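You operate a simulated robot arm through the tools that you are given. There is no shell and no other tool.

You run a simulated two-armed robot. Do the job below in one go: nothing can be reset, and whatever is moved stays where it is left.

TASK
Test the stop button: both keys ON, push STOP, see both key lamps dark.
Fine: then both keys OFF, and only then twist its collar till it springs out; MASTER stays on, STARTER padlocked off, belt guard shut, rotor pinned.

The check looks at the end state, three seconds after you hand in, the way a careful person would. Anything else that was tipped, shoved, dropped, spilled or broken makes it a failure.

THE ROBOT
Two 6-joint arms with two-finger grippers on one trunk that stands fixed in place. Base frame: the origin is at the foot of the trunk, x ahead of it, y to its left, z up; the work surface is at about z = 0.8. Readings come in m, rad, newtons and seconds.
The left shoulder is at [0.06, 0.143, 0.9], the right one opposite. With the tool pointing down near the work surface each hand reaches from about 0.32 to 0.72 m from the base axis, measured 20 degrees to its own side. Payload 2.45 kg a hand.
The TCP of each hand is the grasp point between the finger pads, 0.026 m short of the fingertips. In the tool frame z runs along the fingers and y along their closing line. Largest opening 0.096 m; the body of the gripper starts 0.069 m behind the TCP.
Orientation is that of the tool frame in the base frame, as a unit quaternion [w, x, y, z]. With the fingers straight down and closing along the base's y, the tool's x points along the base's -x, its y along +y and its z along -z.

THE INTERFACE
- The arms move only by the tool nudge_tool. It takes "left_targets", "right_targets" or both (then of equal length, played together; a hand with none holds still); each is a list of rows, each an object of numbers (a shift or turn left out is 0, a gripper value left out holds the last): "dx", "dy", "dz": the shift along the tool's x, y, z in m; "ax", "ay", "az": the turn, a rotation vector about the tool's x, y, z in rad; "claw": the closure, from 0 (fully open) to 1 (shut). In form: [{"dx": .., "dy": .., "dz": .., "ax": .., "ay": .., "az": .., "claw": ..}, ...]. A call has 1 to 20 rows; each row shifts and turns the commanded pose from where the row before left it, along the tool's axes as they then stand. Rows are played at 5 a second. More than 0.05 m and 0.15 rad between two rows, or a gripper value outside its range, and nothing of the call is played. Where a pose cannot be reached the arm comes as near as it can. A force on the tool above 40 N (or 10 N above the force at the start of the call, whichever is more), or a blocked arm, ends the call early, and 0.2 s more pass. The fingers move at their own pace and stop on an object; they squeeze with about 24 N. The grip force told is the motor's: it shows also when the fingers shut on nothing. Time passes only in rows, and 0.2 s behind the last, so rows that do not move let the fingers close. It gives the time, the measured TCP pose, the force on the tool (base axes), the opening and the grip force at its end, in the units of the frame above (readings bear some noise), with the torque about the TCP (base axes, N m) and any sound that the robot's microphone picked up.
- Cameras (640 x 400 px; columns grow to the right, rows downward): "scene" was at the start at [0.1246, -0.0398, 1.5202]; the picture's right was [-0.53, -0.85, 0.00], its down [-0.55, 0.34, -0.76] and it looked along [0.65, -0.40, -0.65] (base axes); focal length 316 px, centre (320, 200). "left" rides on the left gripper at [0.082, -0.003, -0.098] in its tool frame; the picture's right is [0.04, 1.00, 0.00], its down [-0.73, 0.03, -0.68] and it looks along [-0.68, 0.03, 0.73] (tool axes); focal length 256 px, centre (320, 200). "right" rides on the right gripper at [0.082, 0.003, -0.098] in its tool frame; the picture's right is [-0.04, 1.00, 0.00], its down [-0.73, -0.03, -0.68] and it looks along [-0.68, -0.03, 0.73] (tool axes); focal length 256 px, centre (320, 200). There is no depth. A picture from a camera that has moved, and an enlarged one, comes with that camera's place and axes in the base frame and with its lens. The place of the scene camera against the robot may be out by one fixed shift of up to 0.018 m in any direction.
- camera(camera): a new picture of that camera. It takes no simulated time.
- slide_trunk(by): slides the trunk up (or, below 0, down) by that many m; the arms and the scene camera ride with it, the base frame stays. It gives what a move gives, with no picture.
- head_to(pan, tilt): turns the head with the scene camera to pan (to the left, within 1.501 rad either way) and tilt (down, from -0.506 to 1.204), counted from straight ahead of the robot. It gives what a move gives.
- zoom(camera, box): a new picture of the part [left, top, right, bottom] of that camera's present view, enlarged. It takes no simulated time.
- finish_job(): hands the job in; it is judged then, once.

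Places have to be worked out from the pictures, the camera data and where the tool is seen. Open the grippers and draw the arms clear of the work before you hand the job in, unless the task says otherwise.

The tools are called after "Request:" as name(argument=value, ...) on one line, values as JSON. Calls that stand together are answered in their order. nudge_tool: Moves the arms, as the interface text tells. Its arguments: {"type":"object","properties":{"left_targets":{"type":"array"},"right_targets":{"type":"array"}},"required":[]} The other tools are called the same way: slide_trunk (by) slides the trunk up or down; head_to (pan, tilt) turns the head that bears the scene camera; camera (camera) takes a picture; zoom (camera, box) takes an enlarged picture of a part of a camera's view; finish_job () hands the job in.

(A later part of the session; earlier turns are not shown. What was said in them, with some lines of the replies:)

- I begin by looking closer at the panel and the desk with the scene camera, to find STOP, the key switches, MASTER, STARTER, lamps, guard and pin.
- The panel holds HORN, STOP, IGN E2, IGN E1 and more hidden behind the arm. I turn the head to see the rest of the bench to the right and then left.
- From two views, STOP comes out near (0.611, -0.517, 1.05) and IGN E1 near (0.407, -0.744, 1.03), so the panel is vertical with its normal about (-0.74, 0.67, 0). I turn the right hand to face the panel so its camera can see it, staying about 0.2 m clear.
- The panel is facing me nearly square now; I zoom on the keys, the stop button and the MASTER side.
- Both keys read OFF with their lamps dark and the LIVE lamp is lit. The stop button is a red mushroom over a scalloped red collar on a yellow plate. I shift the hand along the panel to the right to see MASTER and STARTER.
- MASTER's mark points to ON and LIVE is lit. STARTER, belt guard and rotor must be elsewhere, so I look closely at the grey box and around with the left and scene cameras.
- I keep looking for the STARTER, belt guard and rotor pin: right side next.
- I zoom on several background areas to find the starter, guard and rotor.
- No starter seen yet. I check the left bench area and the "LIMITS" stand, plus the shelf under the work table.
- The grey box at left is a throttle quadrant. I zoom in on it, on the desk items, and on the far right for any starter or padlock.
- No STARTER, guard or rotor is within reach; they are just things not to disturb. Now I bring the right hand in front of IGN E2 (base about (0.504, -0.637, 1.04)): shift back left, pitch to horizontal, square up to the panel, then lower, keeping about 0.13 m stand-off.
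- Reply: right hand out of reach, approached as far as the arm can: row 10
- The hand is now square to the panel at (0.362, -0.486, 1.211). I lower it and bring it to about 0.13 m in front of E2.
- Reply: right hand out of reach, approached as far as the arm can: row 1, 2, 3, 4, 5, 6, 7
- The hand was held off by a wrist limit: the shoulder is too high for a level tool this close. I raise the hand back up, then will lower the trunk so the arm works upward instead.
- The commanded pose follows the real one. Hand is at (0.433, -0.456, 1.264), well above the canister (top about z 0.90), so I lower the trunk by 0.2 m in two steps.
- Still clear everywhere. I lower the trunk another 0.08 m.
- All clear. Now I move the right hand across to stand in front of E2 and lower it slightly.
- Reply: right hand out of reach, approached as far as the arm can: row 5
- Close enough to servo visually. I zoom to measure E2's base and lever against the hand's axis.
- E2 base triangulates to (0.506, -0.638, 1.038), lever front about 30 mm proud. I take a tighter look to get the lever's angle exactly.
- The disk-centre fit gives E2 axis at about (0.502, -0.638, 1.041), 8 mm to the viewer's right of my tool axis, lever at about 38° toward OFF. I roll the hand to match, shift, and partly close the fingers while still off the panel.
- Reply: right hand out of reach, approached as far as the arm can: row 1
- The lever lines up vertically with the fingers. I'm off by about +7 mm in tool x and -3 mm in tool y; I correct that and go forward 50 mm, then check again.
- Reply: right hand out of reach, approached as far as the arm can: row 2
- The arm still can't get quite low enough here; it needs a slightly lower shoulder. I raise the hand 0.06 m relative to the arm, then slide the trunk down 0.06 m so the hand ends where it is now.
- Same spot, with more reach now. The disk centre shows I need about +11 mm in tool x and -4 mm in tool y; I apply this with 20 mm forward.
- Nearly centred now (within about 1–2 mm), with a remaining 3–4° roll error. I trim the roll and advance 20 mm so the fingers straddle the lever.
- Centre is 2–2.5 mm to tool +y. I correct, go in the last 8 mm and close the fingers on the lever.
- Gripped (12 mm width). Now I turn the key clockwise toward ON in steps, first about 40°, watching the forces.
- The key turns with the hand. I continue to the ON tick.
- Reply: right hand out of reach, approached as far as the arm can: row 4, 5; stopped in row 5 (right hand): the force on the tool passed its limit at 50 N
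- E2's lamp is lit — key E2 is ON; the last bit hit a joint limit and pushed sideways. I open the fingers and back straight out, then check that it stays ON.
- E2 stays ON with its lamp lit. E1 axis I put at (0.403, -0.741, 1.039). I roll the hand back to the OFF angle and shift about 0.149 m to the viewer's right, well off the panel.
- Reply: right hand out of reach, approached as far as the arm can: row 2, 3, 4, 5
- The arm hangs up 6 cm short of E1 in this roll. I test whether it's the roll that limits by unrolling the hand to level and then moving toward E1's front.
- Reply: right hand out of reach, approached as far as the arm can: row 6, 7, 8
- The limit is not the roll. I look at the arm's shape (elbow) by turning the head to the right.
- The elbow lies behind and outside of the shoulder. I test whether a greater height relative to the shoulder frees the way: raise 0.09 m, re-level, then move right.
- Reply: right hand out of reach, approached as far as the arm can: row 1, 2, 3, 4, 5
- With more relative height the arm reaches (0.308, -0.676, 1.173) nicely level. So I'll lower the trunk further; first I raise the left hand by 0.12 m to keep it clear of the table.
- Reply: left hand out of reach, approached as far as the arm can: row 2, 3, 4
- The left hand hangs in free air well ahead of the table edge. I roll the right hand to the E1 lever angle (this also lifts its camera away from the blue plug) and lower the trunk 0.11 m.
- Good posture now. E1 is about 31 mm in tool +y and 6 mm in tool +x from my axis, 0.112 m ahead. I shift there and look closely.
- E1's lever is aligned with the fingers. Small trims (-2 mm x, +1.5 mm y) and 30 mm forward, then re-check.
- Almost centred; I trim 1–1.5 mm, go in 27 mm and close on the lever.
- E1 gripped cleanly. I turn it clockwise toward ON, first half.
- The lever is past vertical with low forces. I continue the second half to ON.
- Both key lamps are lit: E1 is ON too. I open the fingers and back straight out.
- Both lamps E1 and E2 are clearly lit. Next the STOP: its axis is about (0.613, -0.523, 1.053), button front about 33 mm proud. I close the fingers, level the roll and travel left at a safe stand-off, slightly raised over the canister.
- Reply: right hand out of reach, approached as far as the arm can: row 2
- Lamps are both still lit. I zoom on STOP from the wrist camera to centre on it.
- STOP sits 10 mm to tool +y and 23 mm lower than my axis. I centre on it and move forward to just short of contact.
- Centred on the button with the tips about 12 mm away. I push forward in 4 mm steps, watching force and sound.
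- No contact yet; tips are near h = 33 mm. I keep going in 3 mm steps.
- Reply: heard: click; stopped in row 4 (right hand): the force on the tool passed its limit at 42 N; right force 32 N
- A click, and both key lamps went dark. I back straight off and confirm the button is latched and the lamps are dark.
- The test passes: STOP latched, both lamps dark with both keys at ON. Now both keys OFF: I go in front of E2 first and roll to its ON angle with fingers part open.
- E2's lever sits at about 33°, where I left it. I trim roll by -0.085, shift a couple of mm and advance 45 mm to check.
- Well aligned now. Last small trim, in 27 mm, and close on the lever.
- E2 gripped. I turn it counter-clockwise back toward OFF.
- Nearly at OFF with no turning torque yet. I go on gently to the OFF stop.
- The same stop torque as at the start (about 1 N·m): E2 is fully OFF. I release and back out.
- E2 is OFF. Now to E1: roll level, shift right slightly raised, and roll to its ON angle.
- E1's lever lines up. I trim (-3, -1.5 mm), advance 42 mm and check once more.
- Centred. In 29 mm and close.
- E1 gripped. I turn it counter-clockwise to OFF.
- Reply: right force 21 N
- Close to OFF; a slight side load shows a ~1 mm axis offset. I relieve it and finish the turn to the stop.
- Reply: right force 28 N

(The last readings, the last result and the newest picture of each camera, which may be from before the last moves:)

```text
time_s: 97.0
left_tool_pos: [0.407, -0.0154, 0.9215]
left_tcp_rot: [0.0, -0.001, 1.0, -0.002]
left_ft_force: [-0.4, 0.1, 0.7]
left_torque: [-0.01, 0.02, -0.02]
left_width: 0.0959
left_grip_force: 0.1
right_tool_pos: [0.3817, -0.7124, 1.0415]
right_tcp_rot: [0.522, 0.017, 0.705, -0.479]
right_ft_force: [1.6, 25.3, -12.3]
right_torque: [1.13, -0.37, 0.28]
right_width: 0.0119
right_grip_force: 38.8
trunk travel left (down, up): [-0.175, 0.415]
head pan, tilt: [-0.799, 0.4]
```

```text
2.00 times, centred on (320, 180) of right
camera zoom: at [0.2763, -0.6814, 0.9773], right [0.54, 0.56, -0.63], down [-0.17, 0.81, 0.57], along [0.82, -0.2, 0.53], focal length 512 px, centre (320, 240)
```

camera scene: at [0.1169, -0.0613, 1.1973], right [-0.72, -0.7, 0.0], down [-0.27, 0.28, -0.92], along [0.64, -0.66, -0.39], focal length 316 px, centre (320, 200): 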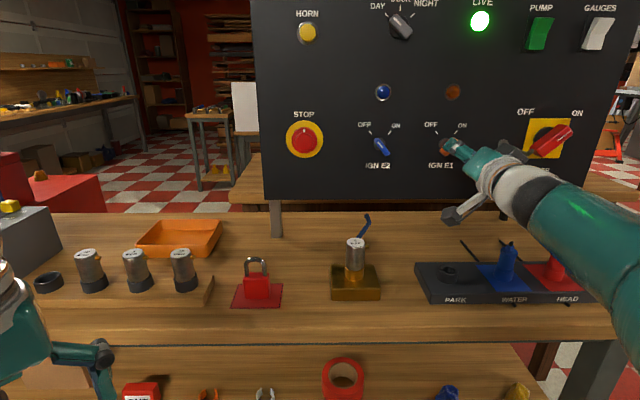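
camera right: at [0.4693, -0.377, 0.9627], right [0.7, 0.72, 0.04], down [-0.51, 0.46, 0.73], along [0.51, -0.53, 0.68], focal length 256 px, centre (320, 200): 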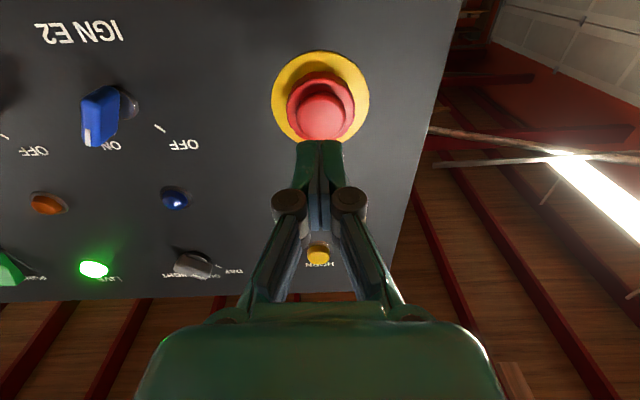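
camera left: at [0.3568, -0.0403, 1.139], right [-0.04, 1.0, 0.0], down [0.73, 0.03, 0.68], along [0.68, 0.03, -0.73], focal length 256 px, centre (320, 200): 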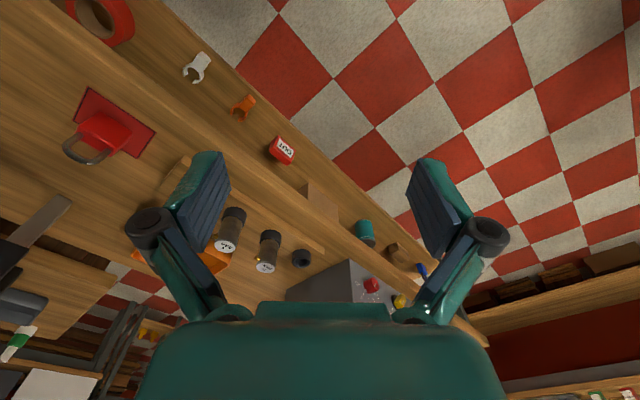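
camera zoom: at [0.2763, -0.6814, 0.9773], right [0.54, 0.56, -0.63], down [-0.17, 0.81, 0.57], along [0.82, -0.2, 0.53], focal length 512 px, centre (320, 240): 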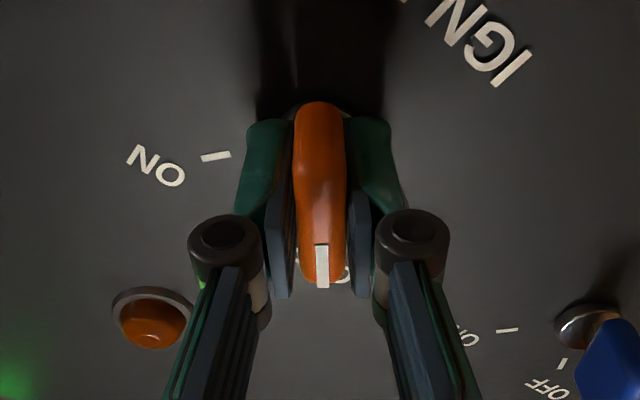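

The OFF stop torque is there (about 1.07 N·m). I release E1 and back out, then check both keys.

Request:
nudge_tool(right_targets=[{"claw": 0.5}, {}, {}, {"dz": -0.02}, {"dz": -0.03}, {"dz": -0.03}, {}])

Request:
zoom(camera="right", box=[220, 40, 420, 240])

Request:
zoom(camera="scene", box=[270, 60, 490, 190])

```text
time_s: 98.6
left_tool_pos: [0.4055, -0.0168, 0.924]
left_tcp_rot: [0.0, 0.0, 1.0, -0.001]
left_ft_force: [-0.4, -0.2, 0.4]
left_torque: [0.02, 0.01, -0.01]
left_width: 0.0959
left_grip_force: 0.0
right_tool_pos: [0.3232, -0.6583, 1.0413]
right_tcp_rot: [0.522, 0.018, 0.705, -0.48]
right_ft_force: [0.7, 1.0, 0.4]
right_torque: [-0.02, -0.02, 0.0]
right_width: 0.0481
right_grip_force: 0.0
trunk travel left (down, up): [-0.175, 0.415]
head pan, tilt: [-0.799, 0.4]
```

```text
2.00 times, centred on (320, 140) of right
camera zoom: at [0.2176, -0.6263, 0.9766], right [0.55, 0.56, -0.63], down [-0.17, 0.81, 0.57], along [0.82, -0.2, 0.53], focal length 512 px, centre (320, 320)
```

zoom: 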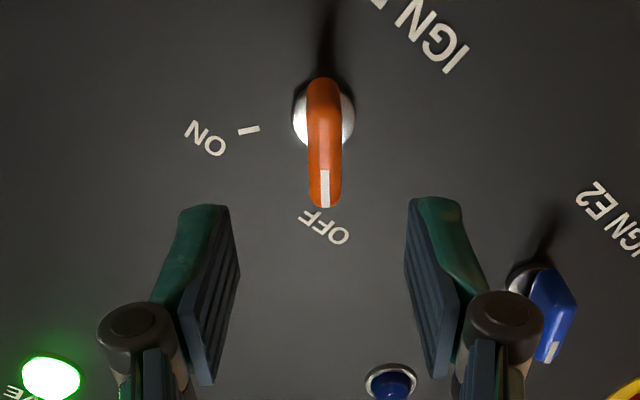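

```text
2.91 times, centred on (380, 125) of scene
camera zoom: at [0.1167, -0.0611, 1.1973], right [-0.72, -0.7, 0.0], down [-0.27, 0.28, -0.92], along [0.64, -0.66, -0.39], focal length 921 px, centre (146, 418)
```

zoom: 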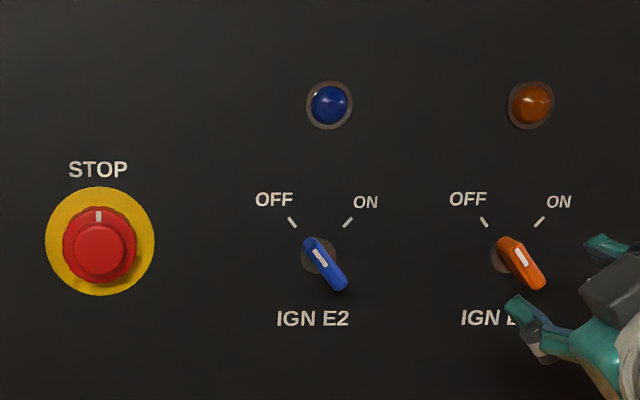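

Both keys are OFF, lamps dark, LIVE lit, and STOP still latched in with its collar mark at 12 o'clock. Now, and only now, I travel to STOP with the gripper fully open for the collar.

Request:
nudge_tool(right_targets=[{"dx": -0.0202, "dy": 0.02225}, {"dx": -0.0202, "dy": 0.02225}, {"dx": -0.0202, "dy": 0.02225}, {"dx": -0.0202, "dy": 0.02225}, {"dx": -0.0202, "dy": 0.02225}, {"dx": -0.0202, "dy": 0.02225, "claw": 0.0}, {"dx": -0.0202, "dy": 0.02225}, {"dx": -0.0202, "dy": 0.02225}, {"dx": -0.0202, "dy": 0.02225}, {"dx": -0.0202, "dy": 0.02225}, {}])

Request:
camera(camera="right")

Request:
camera(camera="scene")

Request:
zoom(camera="right", box=[220, 20, 420, 220])

```text
time_s: 101.0
left_tool_pos: [0.4055, -0.0178, 0.9222]
left_tcp_rot: [0.001, 0.0, 1.0, -0.001]
left_ft_force: [0.1, -0.3, 0.3]
left_torque: [0.01, 0.0, -0.01]
left_width: 0.0961
left_grip_force: 0.0
right_tool_pos: [0.5093, -0.4698, 1.0552]
right_tcp_rot: [0.522, 0.019, 0.704, -0.481]
right_ft_force: [0.0, 0.2, -0.1]
right_torque: [0.0, 0.01, -0.01]
right_width: 0.0958
right_grip_force: 0.0
right hand out of reach, approached as far as the arm can: row 2, 3, 4
trunk travel left (down, up): [-0.175, 0.415]
head pan, tilt: [-0.799, 0.4]
```

```text
taken
camera right: at [0.4036, -0.4385, 0.9907], right [0.55, 0.56, -0.63], down [-0.17, 0.81, 0.57], along [0.82, -0.2, 0.53], focal length 256 px, centre (320, 200)
```

right: 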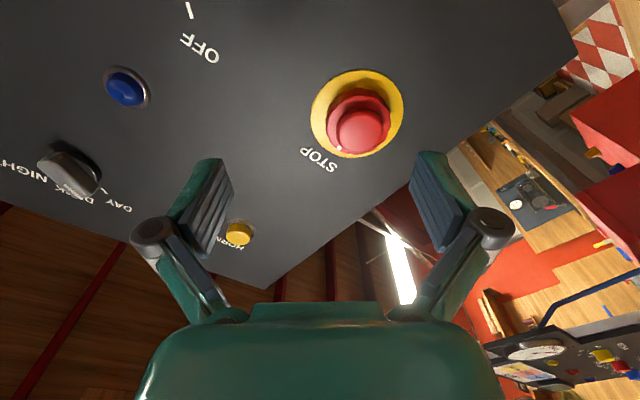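

```text
taken
camera scene: at [0.117, -0.0611, 1.1973], right [-0.72, -0.7, 0.0], down [-0.27, 0.28, -0.92], along [0.64, -0.66, -0.39], focal length 316 px, centre (320, 200)
```

scene: 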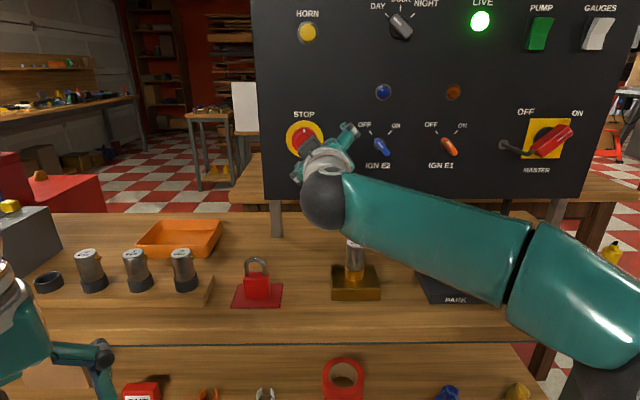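

```text
2.00 times, centred on (320, 120) of right
camera zoom: at [0.4036, -0.4385, 0.9907], right [0.55, 0.56, -0.63], down [-0.17, 0.81, 0.57], along [0.82, -0.2, 0.53], focal length 512 px, centre (320, 360)
```

zoom: 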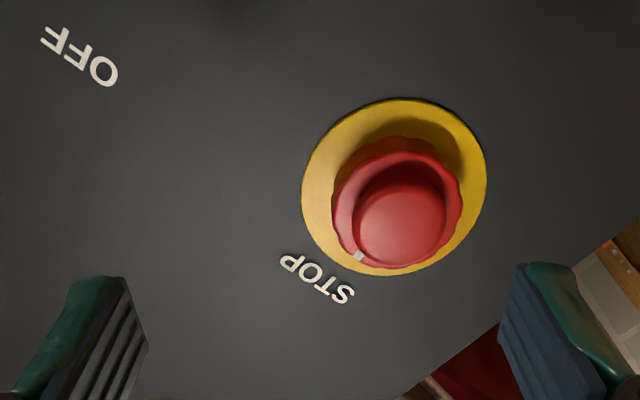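

STOP's plate centre is about -15 mm in tool x and +30 mm in tool y from my axis. I shift there and approach to check centring.

Request:
nudge_tool(right_targets=[{"dx": -0.0075, "dy": 0.0152}, {"dx": -0.0075, "dy": 0.0152}, {"dz": 0.015}, {"dz": 0.015}, {}])

Request:
camera(camera="right")

Request:
zoom(camera="right", box=[220, 60, 420, 260])

```text
time_s: 102.2
left_tool_pos: [0.4057, -0.018, 0.9223]
left_tcp_rot: [0.001, 0.0, 1.0, -0.001]
left_ft_force: [-0.4, -0.3, 0.8]
left_torque: [0.03, 0.01, 0.0]
left_width: 0.0961
left_grip_force: 0.0
right_tool_pos: [0.5519, -0.4665, 1.0462]
right_tcp_rot: [0.523, 0.02, 0.705, -0.479]
right_ft_force: [-0.6, -0.2, 0.3]
right_torque: [0.01, -0.01, 0.0]
right_width: 0.0961
right_grip_force: 0.0
trunk travel left (down, up): [-0.175, 0.415]
head pan, tilt: [-0.799, 0.4]
```

```text
taken
camera right: at [0.4466, -0.4356, 0.9825], right [0.55, 0.56, -0.63], down [-0.17, 0.81, 0.57], along [0.82, -0.2, 0.53], focal length 256 px, centre (320, 200)
```

right: 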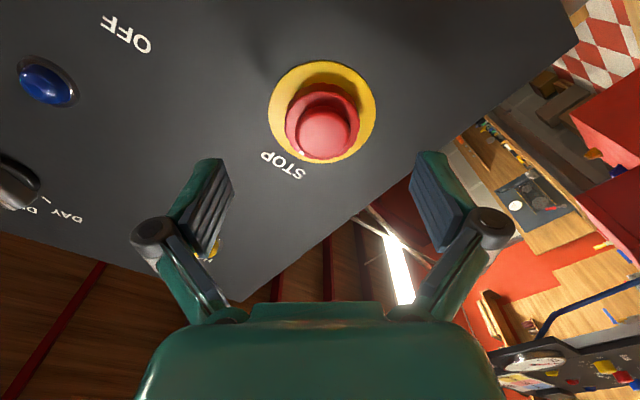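

```text
2.00 times, centred on (320, 160) of right
camera zoom: at [0.4466, -0.4356, 0.9825], right [0.55, 0.56, -0.63], down [-0.17, 0.81, 0.57], along [0.82, -0.2, 0.53], focal length 512 px, centre (320, 280)
```

zoom: 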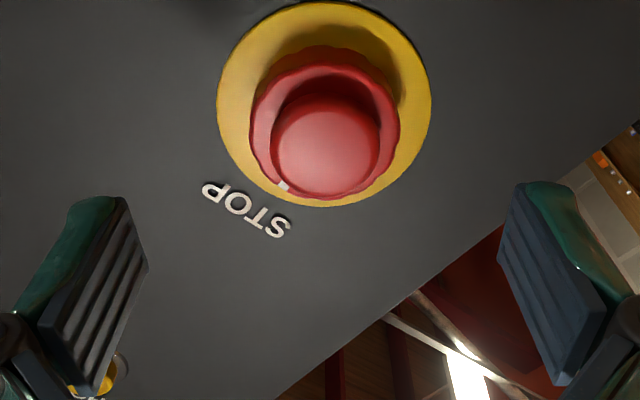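

Centred within about 1.5 mm; collar is about 51 mm across and 19 mm proud. I advance 35 mm and look again before straddling it.

Request:
nudge_tool(right_targets=[{"dy": 0.001, "dz": 0.012}, {"dz": 0.012}, {"dz": 0.011}, {}])

Request:
camera(camera="right")

Request:
zoom(camera="scene", box=[260, 80, 400, 220])

```text
time_s: 103.2
left_tool_pos: [0.406, -0.0175, 0.9223]
left_tcp_rot: [0.001, 0.0, 1.0, -0.001]
left_ft_force: [1.0, 0.4, 0.4]
left_torque: [-0.03, 0.02, 0.01]
left_width: 0.0959
left_grip_force: 0.0
right_tool_pos: [0.5782, -0.4902, 1.0449]
right_tcp_rot: [0.522, 0.02, 0.704, -0.481]
right_ft_force: [-0.2, 0.4, -0.9]
right_torque: [-0.02, 0.0, -0.01]
right_width: 0.0959
right_grip_force: 0.1
trunk travel left (down, up): [-0.175, 0.415]
head pan, tilt: [-0.799, 0.4]
```

```text
taken
camera right: at [0.4724, -0.4594, 0.9816], right [0.55, 0.56, -0.63], down [-0.17, 0.81, 0.57], along [0.82, -0.2, 0.53], focal length 256 px, centre (320, 200)
```

right: 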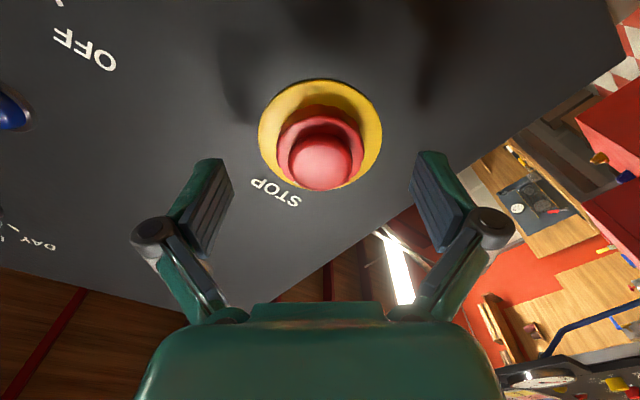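

```text
2.86 times, centred on (330, 150) of scene
camera zoom: at [0.1171, -0.0613, 1.1972], right [-0.72, -0.7, 0.0], down [-0.27, 0.28, -0.92], along [0.64, -0.66, -0.39], focal length 904 px, centre (291, 343)
```

zoom: 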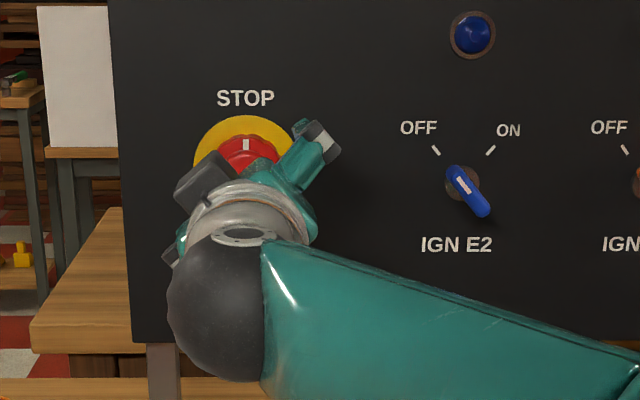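

Bounding-box geometry puts the true centre 3 mm toward tool -x. I correct that and go in 16 mm so the tips sit beside the collar.

Request:
nudge_tool(right_targets=[{"dx": -0.003}, {"dz": 0.008}, {"dz": 0.008}, {}])

Request:
camera(camera="right")

```text
time_s: 104.2
left_tool_pos: [0.4062, -0.0178, 0.922]
left_tcp_rot: [0.001, 0.0, 1.0, -0.001]
left_ft_force: [-1.2, -1.0, 0.1]
left_torque: [-0.01, -0.03, 0.01]
left_width: 0.096
left_grip_force: 0.0
right_tool_pos: [0.5895, -0.501, 1.0493]
right_tcp_rot: [0.522, 0.018, 0.705, -0.481]
right_ft_force: [-0.2, -0.4, -0.2]
right_torque: [-0.01, 0.01, 0.03]
right_width: 0.0962
right_grip_force: 0.1
trunk travel left (down, up): [-0.175, 0.415]
head pan, tilt: [-0.799, 0.4]
```

```text
taken
camera right: at [0.485, -0.4699, 0.9846], right [0.55, 0.56, -0.63], down [-0.17, 0.81, 0.57], along [0.82, -0.2, 0.53], focal length 256 px, centre (320, 200)
```

right: 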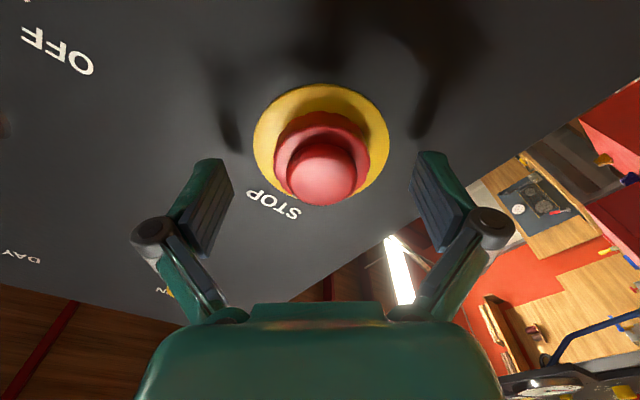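

Perfectly centred with tips about 6 mm above the plate. I close on the collar.

Request:
nudge_tool(right_targets=[{"claw": 0.35}, {"claw": 0.5}, {"claw": 0.8}, {}, {}])

Request:
zoom(camera="right", box=[200, 60, 440, 280])

```text
time_s: 105.4
left_tool_pos: [0.4055, -0.0174, 0.9232]
left_tcp_rot: [0.001, 0.0, 1.0, 0.0]
left_ft_force: [0.0, -0.7, -0.4]
left_torque: [-0.01, -0.01, -0.02]
left_width: 0.0959
left_grip_force: 0.1
right_tool_pos: [0.5914, -0.5008, 1.0471]
right_tcp_rot: [0.522, 0.019, 0.705, -0.48]
right_ft_force: [-1.7, 3.6, -5.3]
right_torque: [-0.02, 0.03, 0.29]
right_width: 0.0535
right_grip_force: 44.7
trunk travel left (down, up): [-0.175, 0.415]
head pan, tilt: [-0.799, 0.4]
```

```text
1.82 times, centred on (320, 170) of right
camera zoom: at [0.4852, -0.4694, 0.9843], right [0.55, 0.56, -0.63], down [-0.17, 0.81, 0.57], along [0.82, -0.2, 0.53], focal length 465 px, centre (320, 254)
```

zoom: 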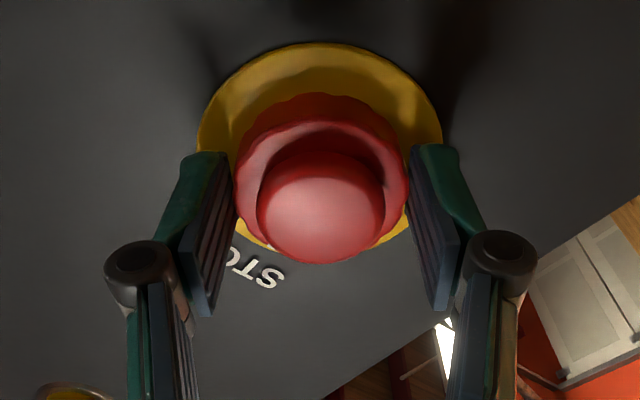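

Collar gripped at 53.5 mm. I twist it clockwise step by step, listening for it to spring out.

Request:
nudge_tool(right_targets=[{"az": 0.1}, {"az": 0.1}, {"az": 0.1}, {"az": 0.1}, {}])

Request:
zoom(camera="right", box=[200, 60, 440, 280])

```text
time_s: 106.6
left_tool_pos: [0.4066, -0.0174, 0.9216]
left_tcp_rot: [0.0, 0.0, 1.0, 0.0]
left_ft_force: [0.4, 0.3, 0.0]
left_torque: [-0.02, 0.0, -0.02]
left_width: 0.0959
left_grip_force: 0.1
right_tool_pos: [0.5924, -0.5004, 1.0488]
right_tcp_rot: [0.607, 0.159, 0.687, -0.366]
right_ft_force: [-1.9, 4.5, -10.1]
right_torque: [-0.24, -0.21, -0.04]
right_width: 0.0534
right_grip_force: 45.1
trunk travel left (down, up): [-0.175, 0.415]
head pan, tilt: [-0.799, 0.4]
```

```text
1.82 times, centred on (320, 170) of right
camera zoom: at [0.5059, -0.4482, 0.9691], right [0.67, 0.69, -0.27], down [-0.35, 0.62, 0.7], along [0.65, -0.38, 0.66], focal length 465 px, centre (320, 254)
```

zoom: 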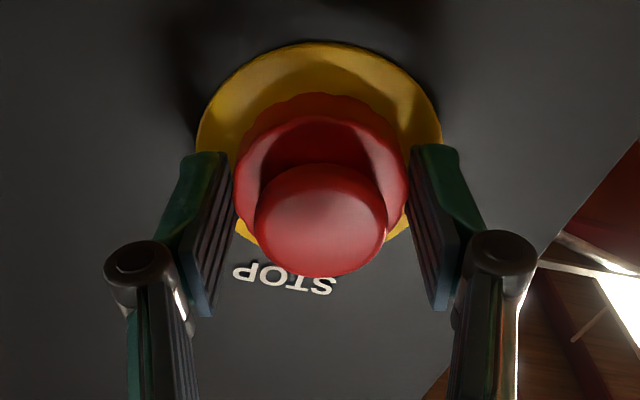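

The button front looks about 7 mm further out than before. I compare closely from both cameras before doing anything else.

Request:
zoom(camera="scene", box=[260, 90, 360, 190])

Request:
camera(camera="right")

```text
4.00 times, centred on (310, 140) of scene
camera zoom: at [0.1177, -0.0614, 1.1971], right [-0.72, -0.7, 0.0], down [-0.27, 0.28, -0.92], along [0.64, -0.66, -0.39], focal length 1266 px, centre (360, 440)
```

zoom: 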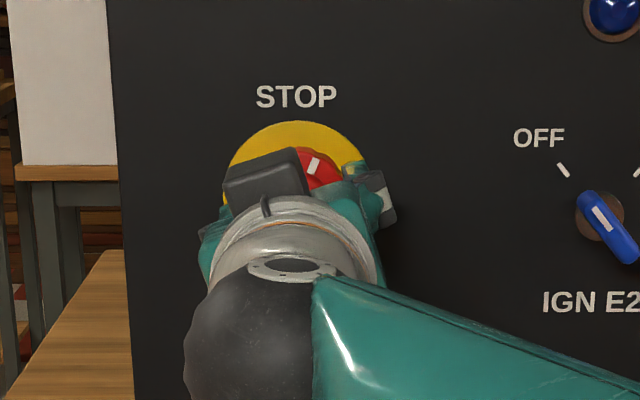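

```text
taken
camera right: at [0.5059, -0.4482, 0.9691], right [0.67, 0.69, -0.27], down [-0.35, 0.62, 0.7], along [0.65, -0.38, 0.66], focal length 256 px, centre (320, 200)
```

right: 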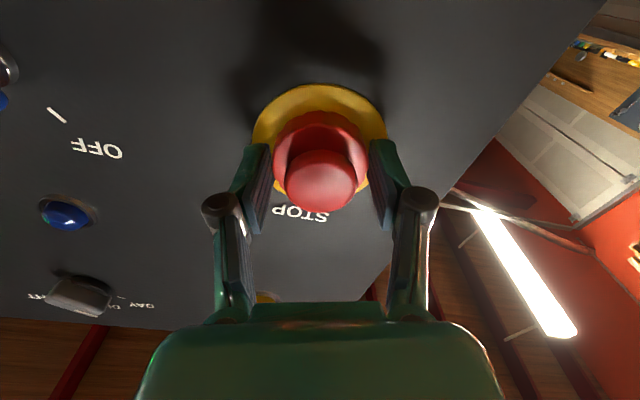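

The collar has turned about 23° and the button looks out. I twist a little more to be sure it is fully sprung, and compare.

Request:
nudge_tool(right_targets=[{"az": 0.06}, {"az": 0.06}, {}])

Request:
zoom(camera="right", box=[200, 60, 440, 280])

```text
time_s: 107.4
left_tool_pos: [0.4058, -0.0174, 0.9226]
left_tcp_rot: [-0.001, 0.0, 1.0, -0.001]
left_ft_force: [-0.3, -0.4, -0.8]
left_torque: [0.0, 0.01, -0.03]
left_width: 0.0959
left_grip_force: 0.0
right_tool_pos: [0.5912, -0.4996, 1.0476]
right_tcp_rot: [0.628, 0.199, 0.677, -0.329]
right_ft_force: [-5.4, 7.1, -14.4]
right_torque: [-0.1, -0.06, -0.09]
right_width: 0.0532
right_grip_force: 45.1
trunk travel left (down, up): [-0.175, 0.415]
head pan, tilt: [-0.799, 0.4]
```

```text
1.82 times, centred on (320, 170) of right
camera zoom: at [0.5126, -0.4412, 0.9671], right [0.69, 0.71, -0.15], down [-0.41, 0.56, 0.72], along [0.6, -0.43, 0.67], focal length 465 px, centre (320, 254)
```

zoom: 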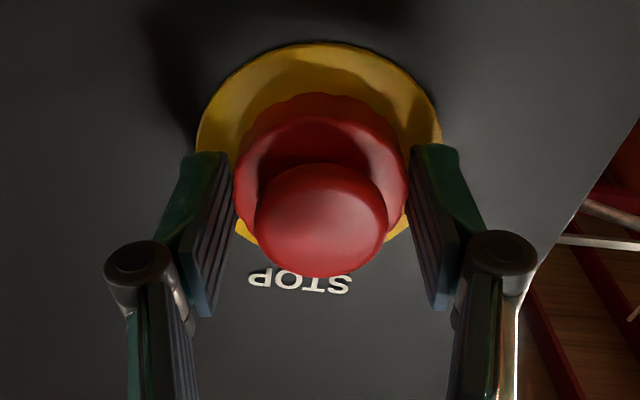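

Same protrusion as before — it is fully sprung out. I open the fingers and back straight out.

Request:
nudge_tool(right_targets=[{"claw": 0.2}, {"claw": 0.0}, {}, {}, {"dz": -0.02}, {"dz": -0.03}, {"dz": -0.03}, {"dz": -0.02}, {}])

Request:
camera(camera="right")

Request:
zoom(camera="right", box=[230, 20, 410, 180])

```text
time_s: 109.4
left_tool_pos: [0.4061, -0.0167, 0.9226]
left_tcp_rot: [0.001, 0.0, 1.0, -0.001]
left_ft_force: [-0.2, 0.1, 0.5]
left_torque: [0.01, -0.05, 0.03]
left_width: 0.0959
left_grip_force: 0.1
right_tool_pos: [0.5186, -0.4307, 1.0479]
right_tcp_rot: [0.628, 0.2, 0.676, -0.33]
right_ft_force: [0.6, -0.6, 0.4]
right_torque: [0.02, -0.02, 0.0]
right_width: 0.096
right_grip_force: 0.0
trunk travel left (down, up): [-0.175, 0.415]
head pan, tilt: [-0.799, 0.4]
```

```text
taken
camera right: at [0.441, -0.373, 0.9667], right [0.69, 0.71, -0.16], down [-0.41, 0.56, 0.72], along [0.6, -0.43, 0.68], focal length 256 px, centre (320, 200)
```

right: 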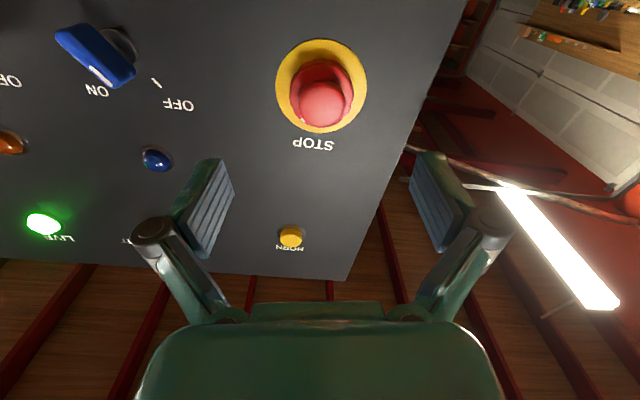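

```text
2.50 times, centred on (320, 100) of right
camera zoom: at [0.441, -0.373, 0.9667], right [0.69, 0.71, -0.16], down [-0.41, 0.56, 0.72], along [0.6, -0.43, 0.68], focal length 640 px, centre (320, 450)
```

zoom: 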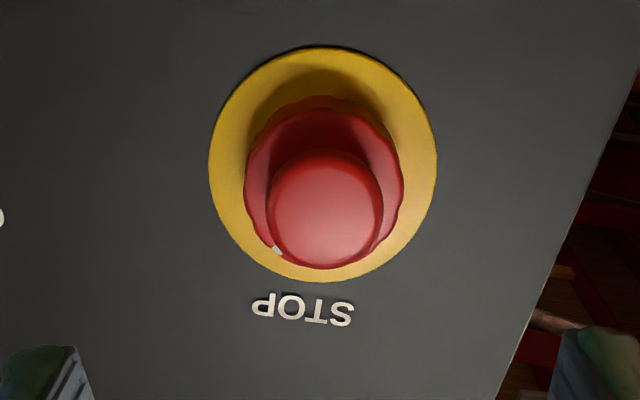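

STOP is fully out. I draw the hand back a bit more and raise the trunk to its starting height to clear the bench, then inspect everything.

Request:
nudge_tool(right_targets=[{"dz": -0.02}, {"dz": -0.02}, {}])

Request:
slide_trunk(by=0.2)

Request:
slide_trunk(by=0.15)

Request:
head_to(pan=-0.85, tilt=0.65)

Request:
camera(camera="scene")

```text
time_s: 110.2
left_tool_pos: [0.406, -0.0181, 0.9225]
left_tcp_rot: [0.001, 0.0, 1.0, -0.001]
left_ft_force: [0.5, 0.0, -0.6]
left_torque: [0.0, -0.04, -0.02]
left_width: 0.0959
left_grip_force: 0.0
right_tool_pos: [0.4915, -0.403, 1.0479]
right_tcp_rot: [0.628, 0.199, 0.676, -0.331]
right_ft_force: [-0.6, -0.1, -0.3]
right_torque: [0.0, -0.01, 0.0]
right_width: 0.0959
right_grip_force: 0.1
trunk travel left (down, up): [-0.175, 0.415]
head pan, tilt: [-0.799, 0.4]
```

```text
time_s: 112.4
left_tool_pos: [0.4076, -0.017, 1.1225]
left_tcp_rot: [0.001, 0.0, 1.0, -0.001]
left_ft_force: [0.1, 0.1, 0.3]
left_torque: [-0.02, 0.01, 0.02]
left_width: 0.096
left_grip_force: 0.0
right_tool_pos: [0.49, -0.403, 1.2476]
right_tcp_rot: [0.628, 0.199, 0.676, -0.33]
right_ft_force: [0.3, -0.3, -0.7]
right_torque: [0.02, 0.01, -0.03]
right_width: 0.0959
right_grip_force: 0.1
trunk travel left (down, up): [-0.375, 0.215]
head pan, tilt: [-0.799, 0.4]
```

```text
time_s: 114.1
left_tool_pos: [0.4063, -0.0175, 1.2725]
left_tcp_rot: [0.002, 0.0, 1.0, -0.001]
left_ft_force: [0.8, -0.4, -1.0]
left_torque: [0.01, -0.05, 0.03]
left_width: 0.0961
left_grip_force: 0.1
right_tool_pos: [0.492, -0.4044, 1.3976]
right_tcp_rot: [0.628, 0.2, 0.676, -0.331]
right_ft_force: [-0.7, 0.0, 0.7]
right_torque: [-0.02, 0.02, 0.03]
right_width: 0.0961
right_grip_force: 0.1
trunk travel left (down, up): [-0.525, 0.065]
head pan, tilt: [-0.799, 0.4]
```

```text
time_s: 114.9
left_tool_pos: [0.4061, -0.0178, 1.2726]
left_tcp_rot: [0.0, 0.0, 1.0, -0.001]
left_ft_force: [-0.6, 0.1, -0.6]
left_torque: [0.0, 0.01, -0.03]
left_width: 0.096
left_grip_force: 0.1
right_tool_pos: [0.4913, -0.4035, 1.3984]
right_tcp_rot: [0.628, 0.2, 0.676, -0.33]
right_ft_force: [1.0, 0.2, 0.0]
right_torque: [-0.02, -0.05, -0.02]
right_width: 0.0961
right_grip_force: 0.1
trunk travel left (down, up): [-0.525, 0.065]
head pan, tilt: [-0.85, 0.649]
```

```text
taken
camera scene: at [0.1098, -0.06, 1.5248], right [-0.75, -0.66, 0.0], down [-0.4, 0.45, -0.8], along [0.53, -0.6, -0.6], focal length 316 px, centre (320, 200)
```

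scene: 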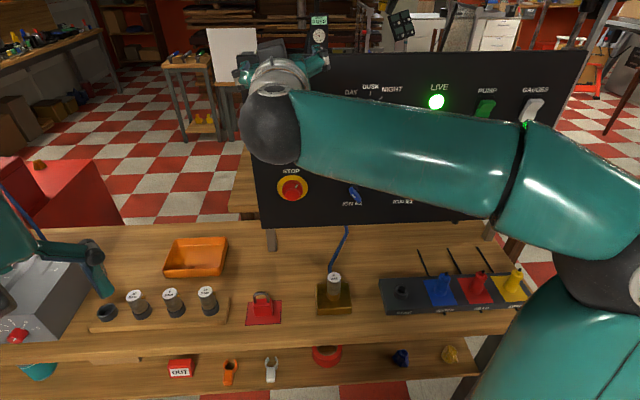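

Everything on the bench looks undisturbed. I swing the right hand back to a clear overview pose (pitched down, well off the panel) to inspect the whole panel.

Request:
nudge_tool(right_targets=[{"az": 0.095}, {"az": 0.095}, {"ay": 0.127}, {"ay": 0.127}, {"ay": 0.127}, {"ay": 0.127}, {"ay": 0.127}, {"ay": 0.127}, {"dx": 0.0136, "dy": -0.0236}, {"dx": 0.0136, "dy": -0.0236}, {"dx": 0.0136, "dy": -0.0236}, {"dx": 0.0136, "dy": -0.0236}, {"dx": 0.0136, "dy": -0.0236}, {"dx": 0.0136, "dy": -0.0236}, {"dx": 0.0136, "dy": -0.0236}, {"dx": 0.0136, "dy": -0.0236}, {"dx": 0.0136, "dy": -0.0236}, {"dx": 0.0136, "dy": -0.0236}, {}])

Request:
camera(camera="right")

Request:
camera(camera="scene")

```text
time_s: 118.9
left_tool_pos: [0.4063, -0.0178, 1.2711]
left_tcp_rot: [0.001, 0.0, 1.0, -0.001]
left_ft_force: [1.1, -1.0, 0.2]
left_torque: [0.03, -0.01, 0.01]
left_width: 0.0962
left_grip_force: 0.0
right_tool_pos: [0.2587, -0.5092, 1.3016]
right_tcp_rot: [0.367, 0.344, 0.851, -0.152]
right_ft_force: [0.1, 0.2, 0.1]
right_torque: [-0.03, 0.01, -0.04]
right_width: 0.0961
right_grip_force: 0.0
trunk travel left (down, up): [-0.525, 0.065]
head pan, tilt: [-0.85, 0.649]
```

```text
taken
camera right: at [0.1706, -0.4173, 1.3093], right [0.72, 0.7, 0.02], down [-0.01, -0.02, 1.0], along [0.7, -0.72, -0.01], focal length 256 px, centre (320, 200)
```

right: 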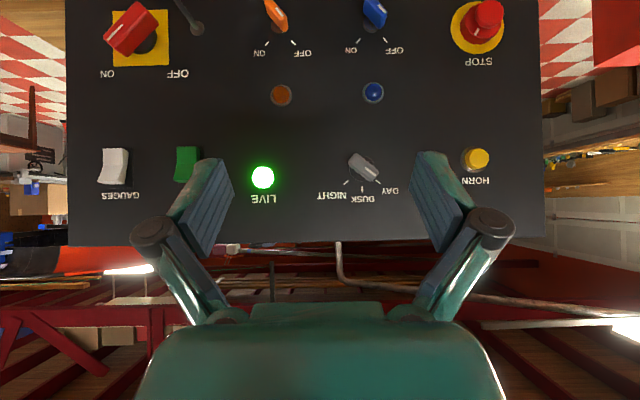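

```text
taken
camera scene: at [0.1098, -0.0604, 1.5247], right [-0.75, -0.66, 0.0], down [-0.4, 0.45, -0.8], along [0.53, -0.6, -0.61], focal length 316 px, centre (320, 200)
```

scene: 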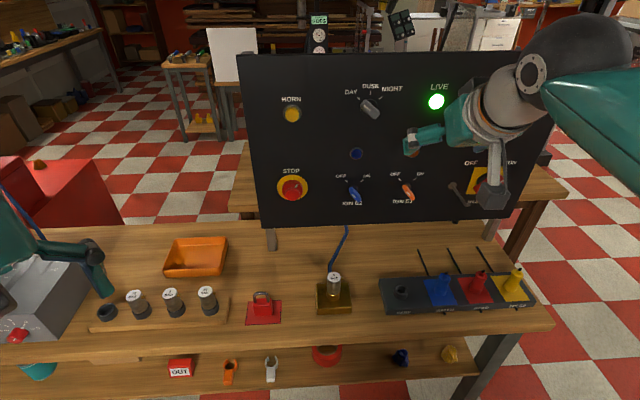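

I zoom on keys, lamps, STOP and MASTER from both cameras for the final check.

Request:
zoom(camera="scene", box=[250, 130, 430, 220])

Request:
zoom(camera="right", box=[80, 0, 320, 130])

Request:
zoom(camera="right", box=[320, 0, 540, 130])

Request:
zoom(camera="scene", box=[0, 210, 560, 400])

```text
3.56 times, centred on (340, 175) of scene
camera zoom: at [0.1098, -0.0604, 1.5247], right [-0.75, -0.66, 0.0], down [-0.4, 0.45, -0.8], along [0.53, -0.6, -0.61], focal length 1125 px, centre (249, 289)
```

zoom: 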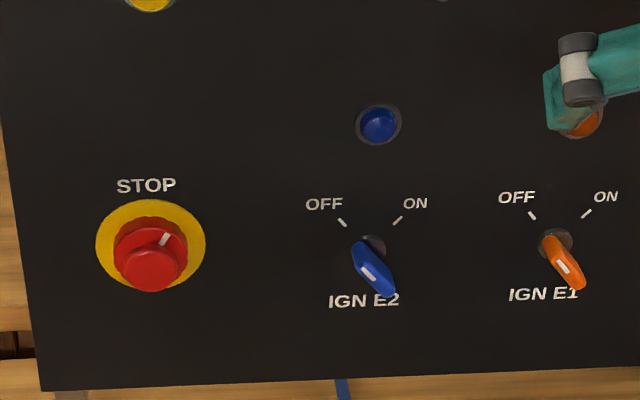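

```text
2.67 times, centred on (200, 65) of right
camera zoom: at [0.1706, -0.4173, 1.3093], right [0.72, 0.7, 0.02], down [-0.01, -0.02, 1.0], along [0.7, -0.72, -0.01], focal length 683 px, centre (640, 560)
```

zoom: 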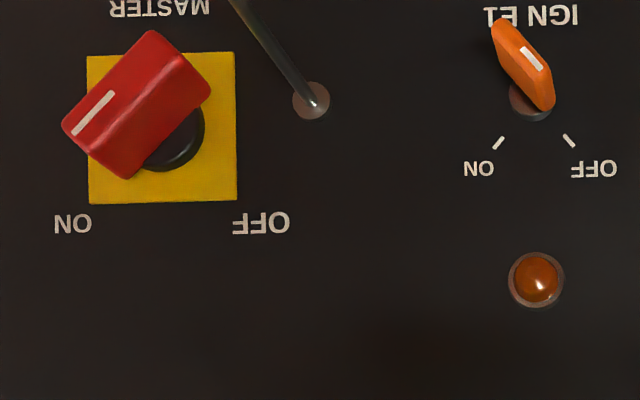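

```text
2.91 times, centred on (430, 65) of right
camera zoom: at [0.1706, -0.4173, 1.3093], right [0.72, 0.7, 0.02], down [-0.01, -0.02, 1.0], along [0.7, -0.72, -0.01], focal length 745 px, centre (0, 593)
```

zoom: 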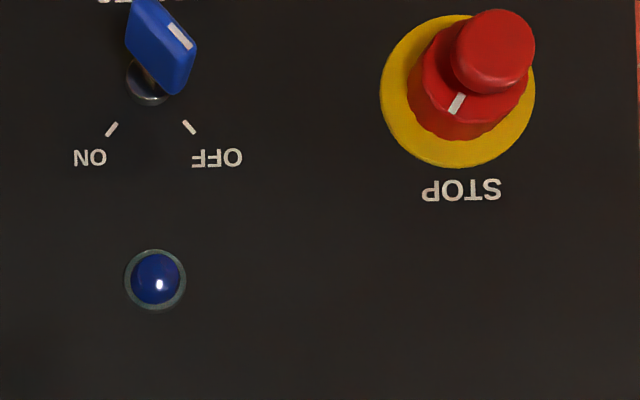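

```text
1.14 times, centred on (280, 305) of scene
camera zoom: at [0.1098, -0.0604, 1.5247], right [-0.75, -0.66, 0.0], down [-0.4, 0.45, -0.8], along [0.53, -0.6, -0.61], focal length 362 px, centre (366, 80)
```

zoom: 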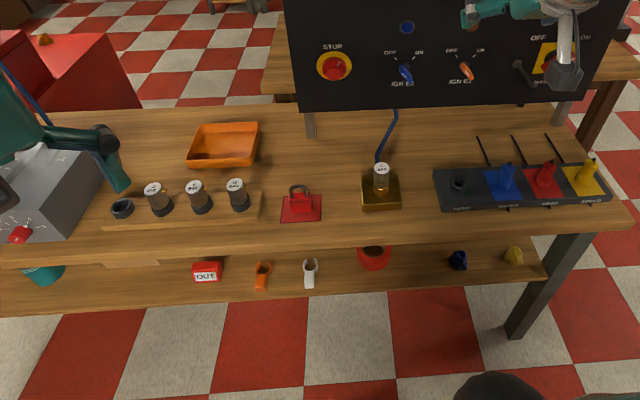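

All as wanted: keys OFF, lamps dark, STOP out, MASTER at ON, LIVE lit, bench items untouched. One last scan of the not-yet-seen near areas for the starter, guard and rotor before handing in.

Request:
head_to(pan=0.3, tilt=1.0)

Request:
camera(camera="scene")

Request:
head_to(pan=-1.5, tilt=0.7)

Request:
camera(camera="scene")

Request:
head_to(pan=-0.35, tilt=0.25)

Request:
camera(camera="scene")

Request:
camera(camera="left")

```text
time_s: 120.3
left_tool_pos: [0.4051, -0.0176, 1.2733]
left_tcp_rot: [0.001, 0.0, 1.0, -0.001]
left_ft_force: [-0.1, -0.8, -0.2]
left_torque: [-0.01, 0.01, 0.03]
left_width: 0.0958
left_grip_force: 0.0
right_tool_pos: [0.2601, -0.5088, 1.3024]
right_tcp_rot: [0.366, 0.344, 0.851, -0.151]
right_ft_force: [-0.9, -0.1, 0.2]
right_torque: [0.0, -0.03, 0.0]
right_width: 0.0959
right_grip_force: 0.1
trunk travel left (down, up): [-0.525, 0.065]
head pan, tilt: [0.3, 1.0]
```

```text
taken
camera scene: at [0.1188, 0.0257, 1.4971], right [0.3, -0.96, 0.0], down [-0.8, -0.25, -0.54], along [0.52, 0.16, -0.84], focal length 316 px, centre (320, 200)
```

scene: 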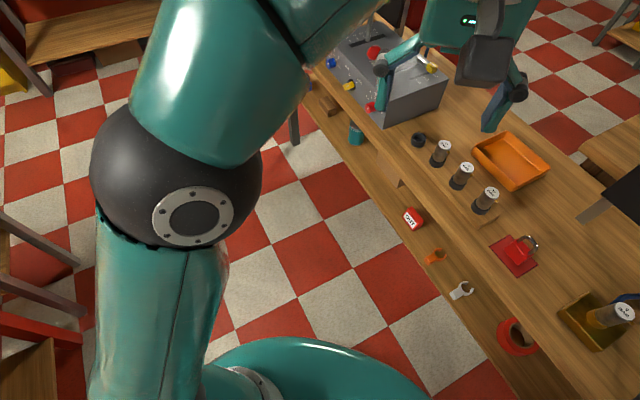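

```text
time_s: 122.1
left_tool_pos: [0.4054, -0.017, 1.2721]
left_tcp_rot: [0.001, 0.0, 1.0, 0.0]
left_ft_force: [-0.4, 0.2, -0.6]
left_torque: [-0.02, 0.04, 0.0]
left_width: 0.0958
left_grip_force: 0.0
right_tool_pos: [0.2602, -0.5069, 1.3013]
right_tcp_rot: [0.366, 0.344, 0.851, -0.152]
right_ft_force: [0.7, -0.1, -1.0]
right_torque: [-0.03, 0.0, 0.01]
right_width: 0.0958
right_grip_force: 0.0
trunk travel left (down, up): [-0.525, 0.065]
head pan, tilt: [-1.499, 0.7]
```

```text
taken
camera scene: at [0.0584, -0.0796, 1.5204], right [-1.0, -0.07, 0.0], down [-0.05, 0.64, -0.76], along [0.06, -0.76, -0.64], focal length 316 px, centre (320, 200)
```

scene: 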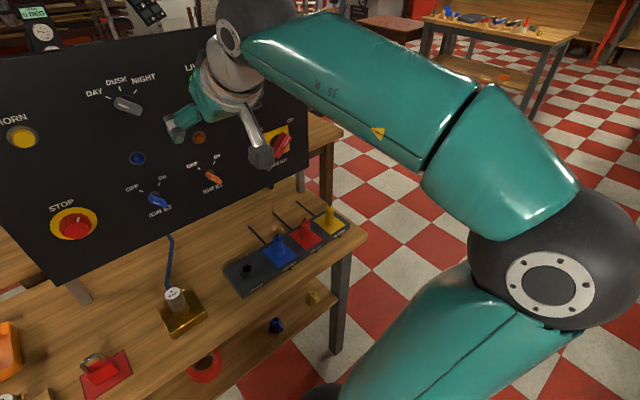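

```text
time_s: 123.5
left_tool_pos: [0.4052, -0.0177, 1.2722]
left_tcp_rot: [0.001, -0.001, 1.0, 0.0]
left_ft_force: [0.4, -1.2, -0.1]
left_torque: [-0.04, -0.01, 0.05]
left_width: 0.0959
left_grip_force: 0.1
right_tool_pos: [0.2593, -0.5086, 1.302]
right_tcp_rot: [0.366, 0.345, 0.851, -0.152]
right_ft_force: [-0.6, 0.0, -0.2]
right_torque: [0.0, -0.03, 0.03]
right_width: 0.0958
right_grip_force: 0.1
trunk travel left (down, up): [-0.525, 0.065]
head pan, tilt: [-0.351, 0.25]
```

```text
taken
camera scene: at [0.1399, -0.027, 1.5612], right [-0.34, -0.94, 0.0], down [-0.23, 0.09, -0.97], along [0.91, -0.33, -0.25], focal length 316 px, centre (320, 200)
```

scene: 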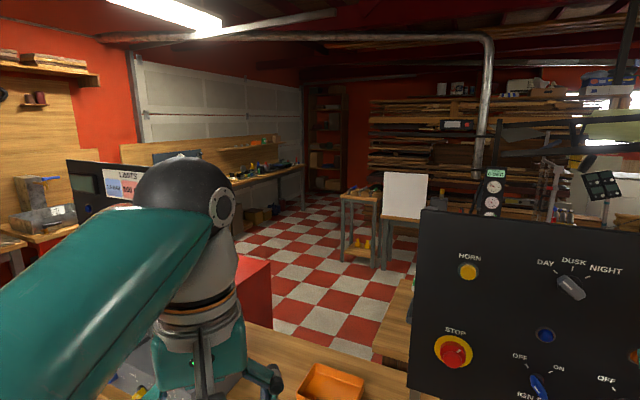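

```text
taken
camera left: at [0.3261, -0.0208, 1.37], right [-0.04, 1.0, 0.0], down [0.73, 0.03, 0.68], along [0.68, 0.03, -0.73], focal length 256 px, centre (320, 200)
```

left: 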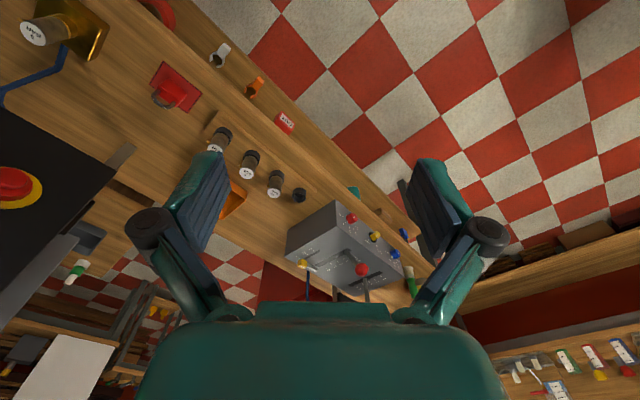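

I zoom into what lies behind the panel as seen by the left camera, to be sure nothing there needs care.

Request:
zoom(camera="left", box=[0, 130, 240, 400])

Request:
zoom(camera="scene", box=[330, 120, 640, 300])

```text
1.48 times, centred on (120, 265) of left
camera zoom: at [0.3261, -0.0208, 1.37], right [-0.04, 1.0, 0.0], down [0.73, 0.03, 0.68], along [0.68, 0.03, -0.73], focal length 379 px, centre (616, 104)
```

zoom: 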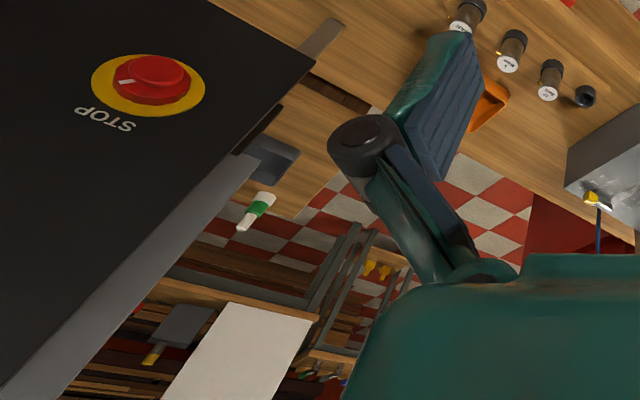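

```text
2.06 times, centred on (485, 210) of scene
camera zoom: at [0.1399, -0.027, 1.5612], right [-0.34, -0.94, 0.0], down [-0.23, 0.09, -0.97], along [0.91, -0.33, -0.25], focal length 654 px, centre (-21, 179)
```

zoom: 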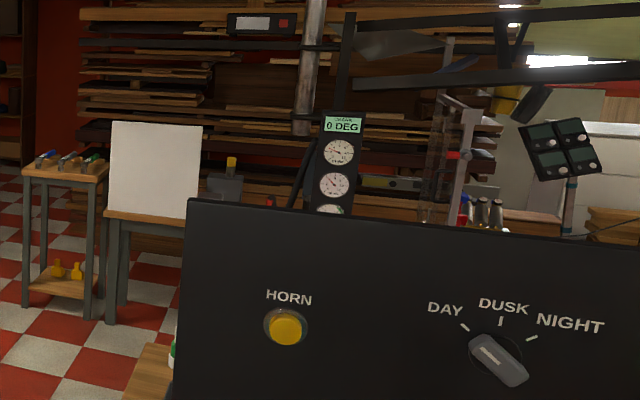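

The end state holds:
- Both keys are OFF and both key lamps are dark.
- STOP has sprung out.
- MASTER is ON, with LIVE lit.
- The grippers are open and the arms are clear.

The starter, belt guard and rotor pin were never in view, and I touched nothing apart from the two keys and STOP. I hand the job in.

Request:
finish_job()

```text
The job is handed in.
```

The stop button works. With both keys ON, both key lamps were lit. Pushing STOP clicked and latched, and both lamps went dark.

After that I turned both keys back to OFF. Only then did I twist the collar about 30° clockwise, and the button sprang out.

- **At hand-in:** both keys are OFF, both key lamps are dark, STOP is out, and MASTER is ON with LIVE lit. The grippers are open, the arms are clear, and nothing on the bench looks moved.
- **Collar:** it stayed turned about 30° from where it started; it did not spring back, and I left it there.
- **Not confirmed:** I never found the STARTER padlock, the belt guard or the rotor pin with any camera. I can't confirm their state, but I touched only the two keys and STOP.
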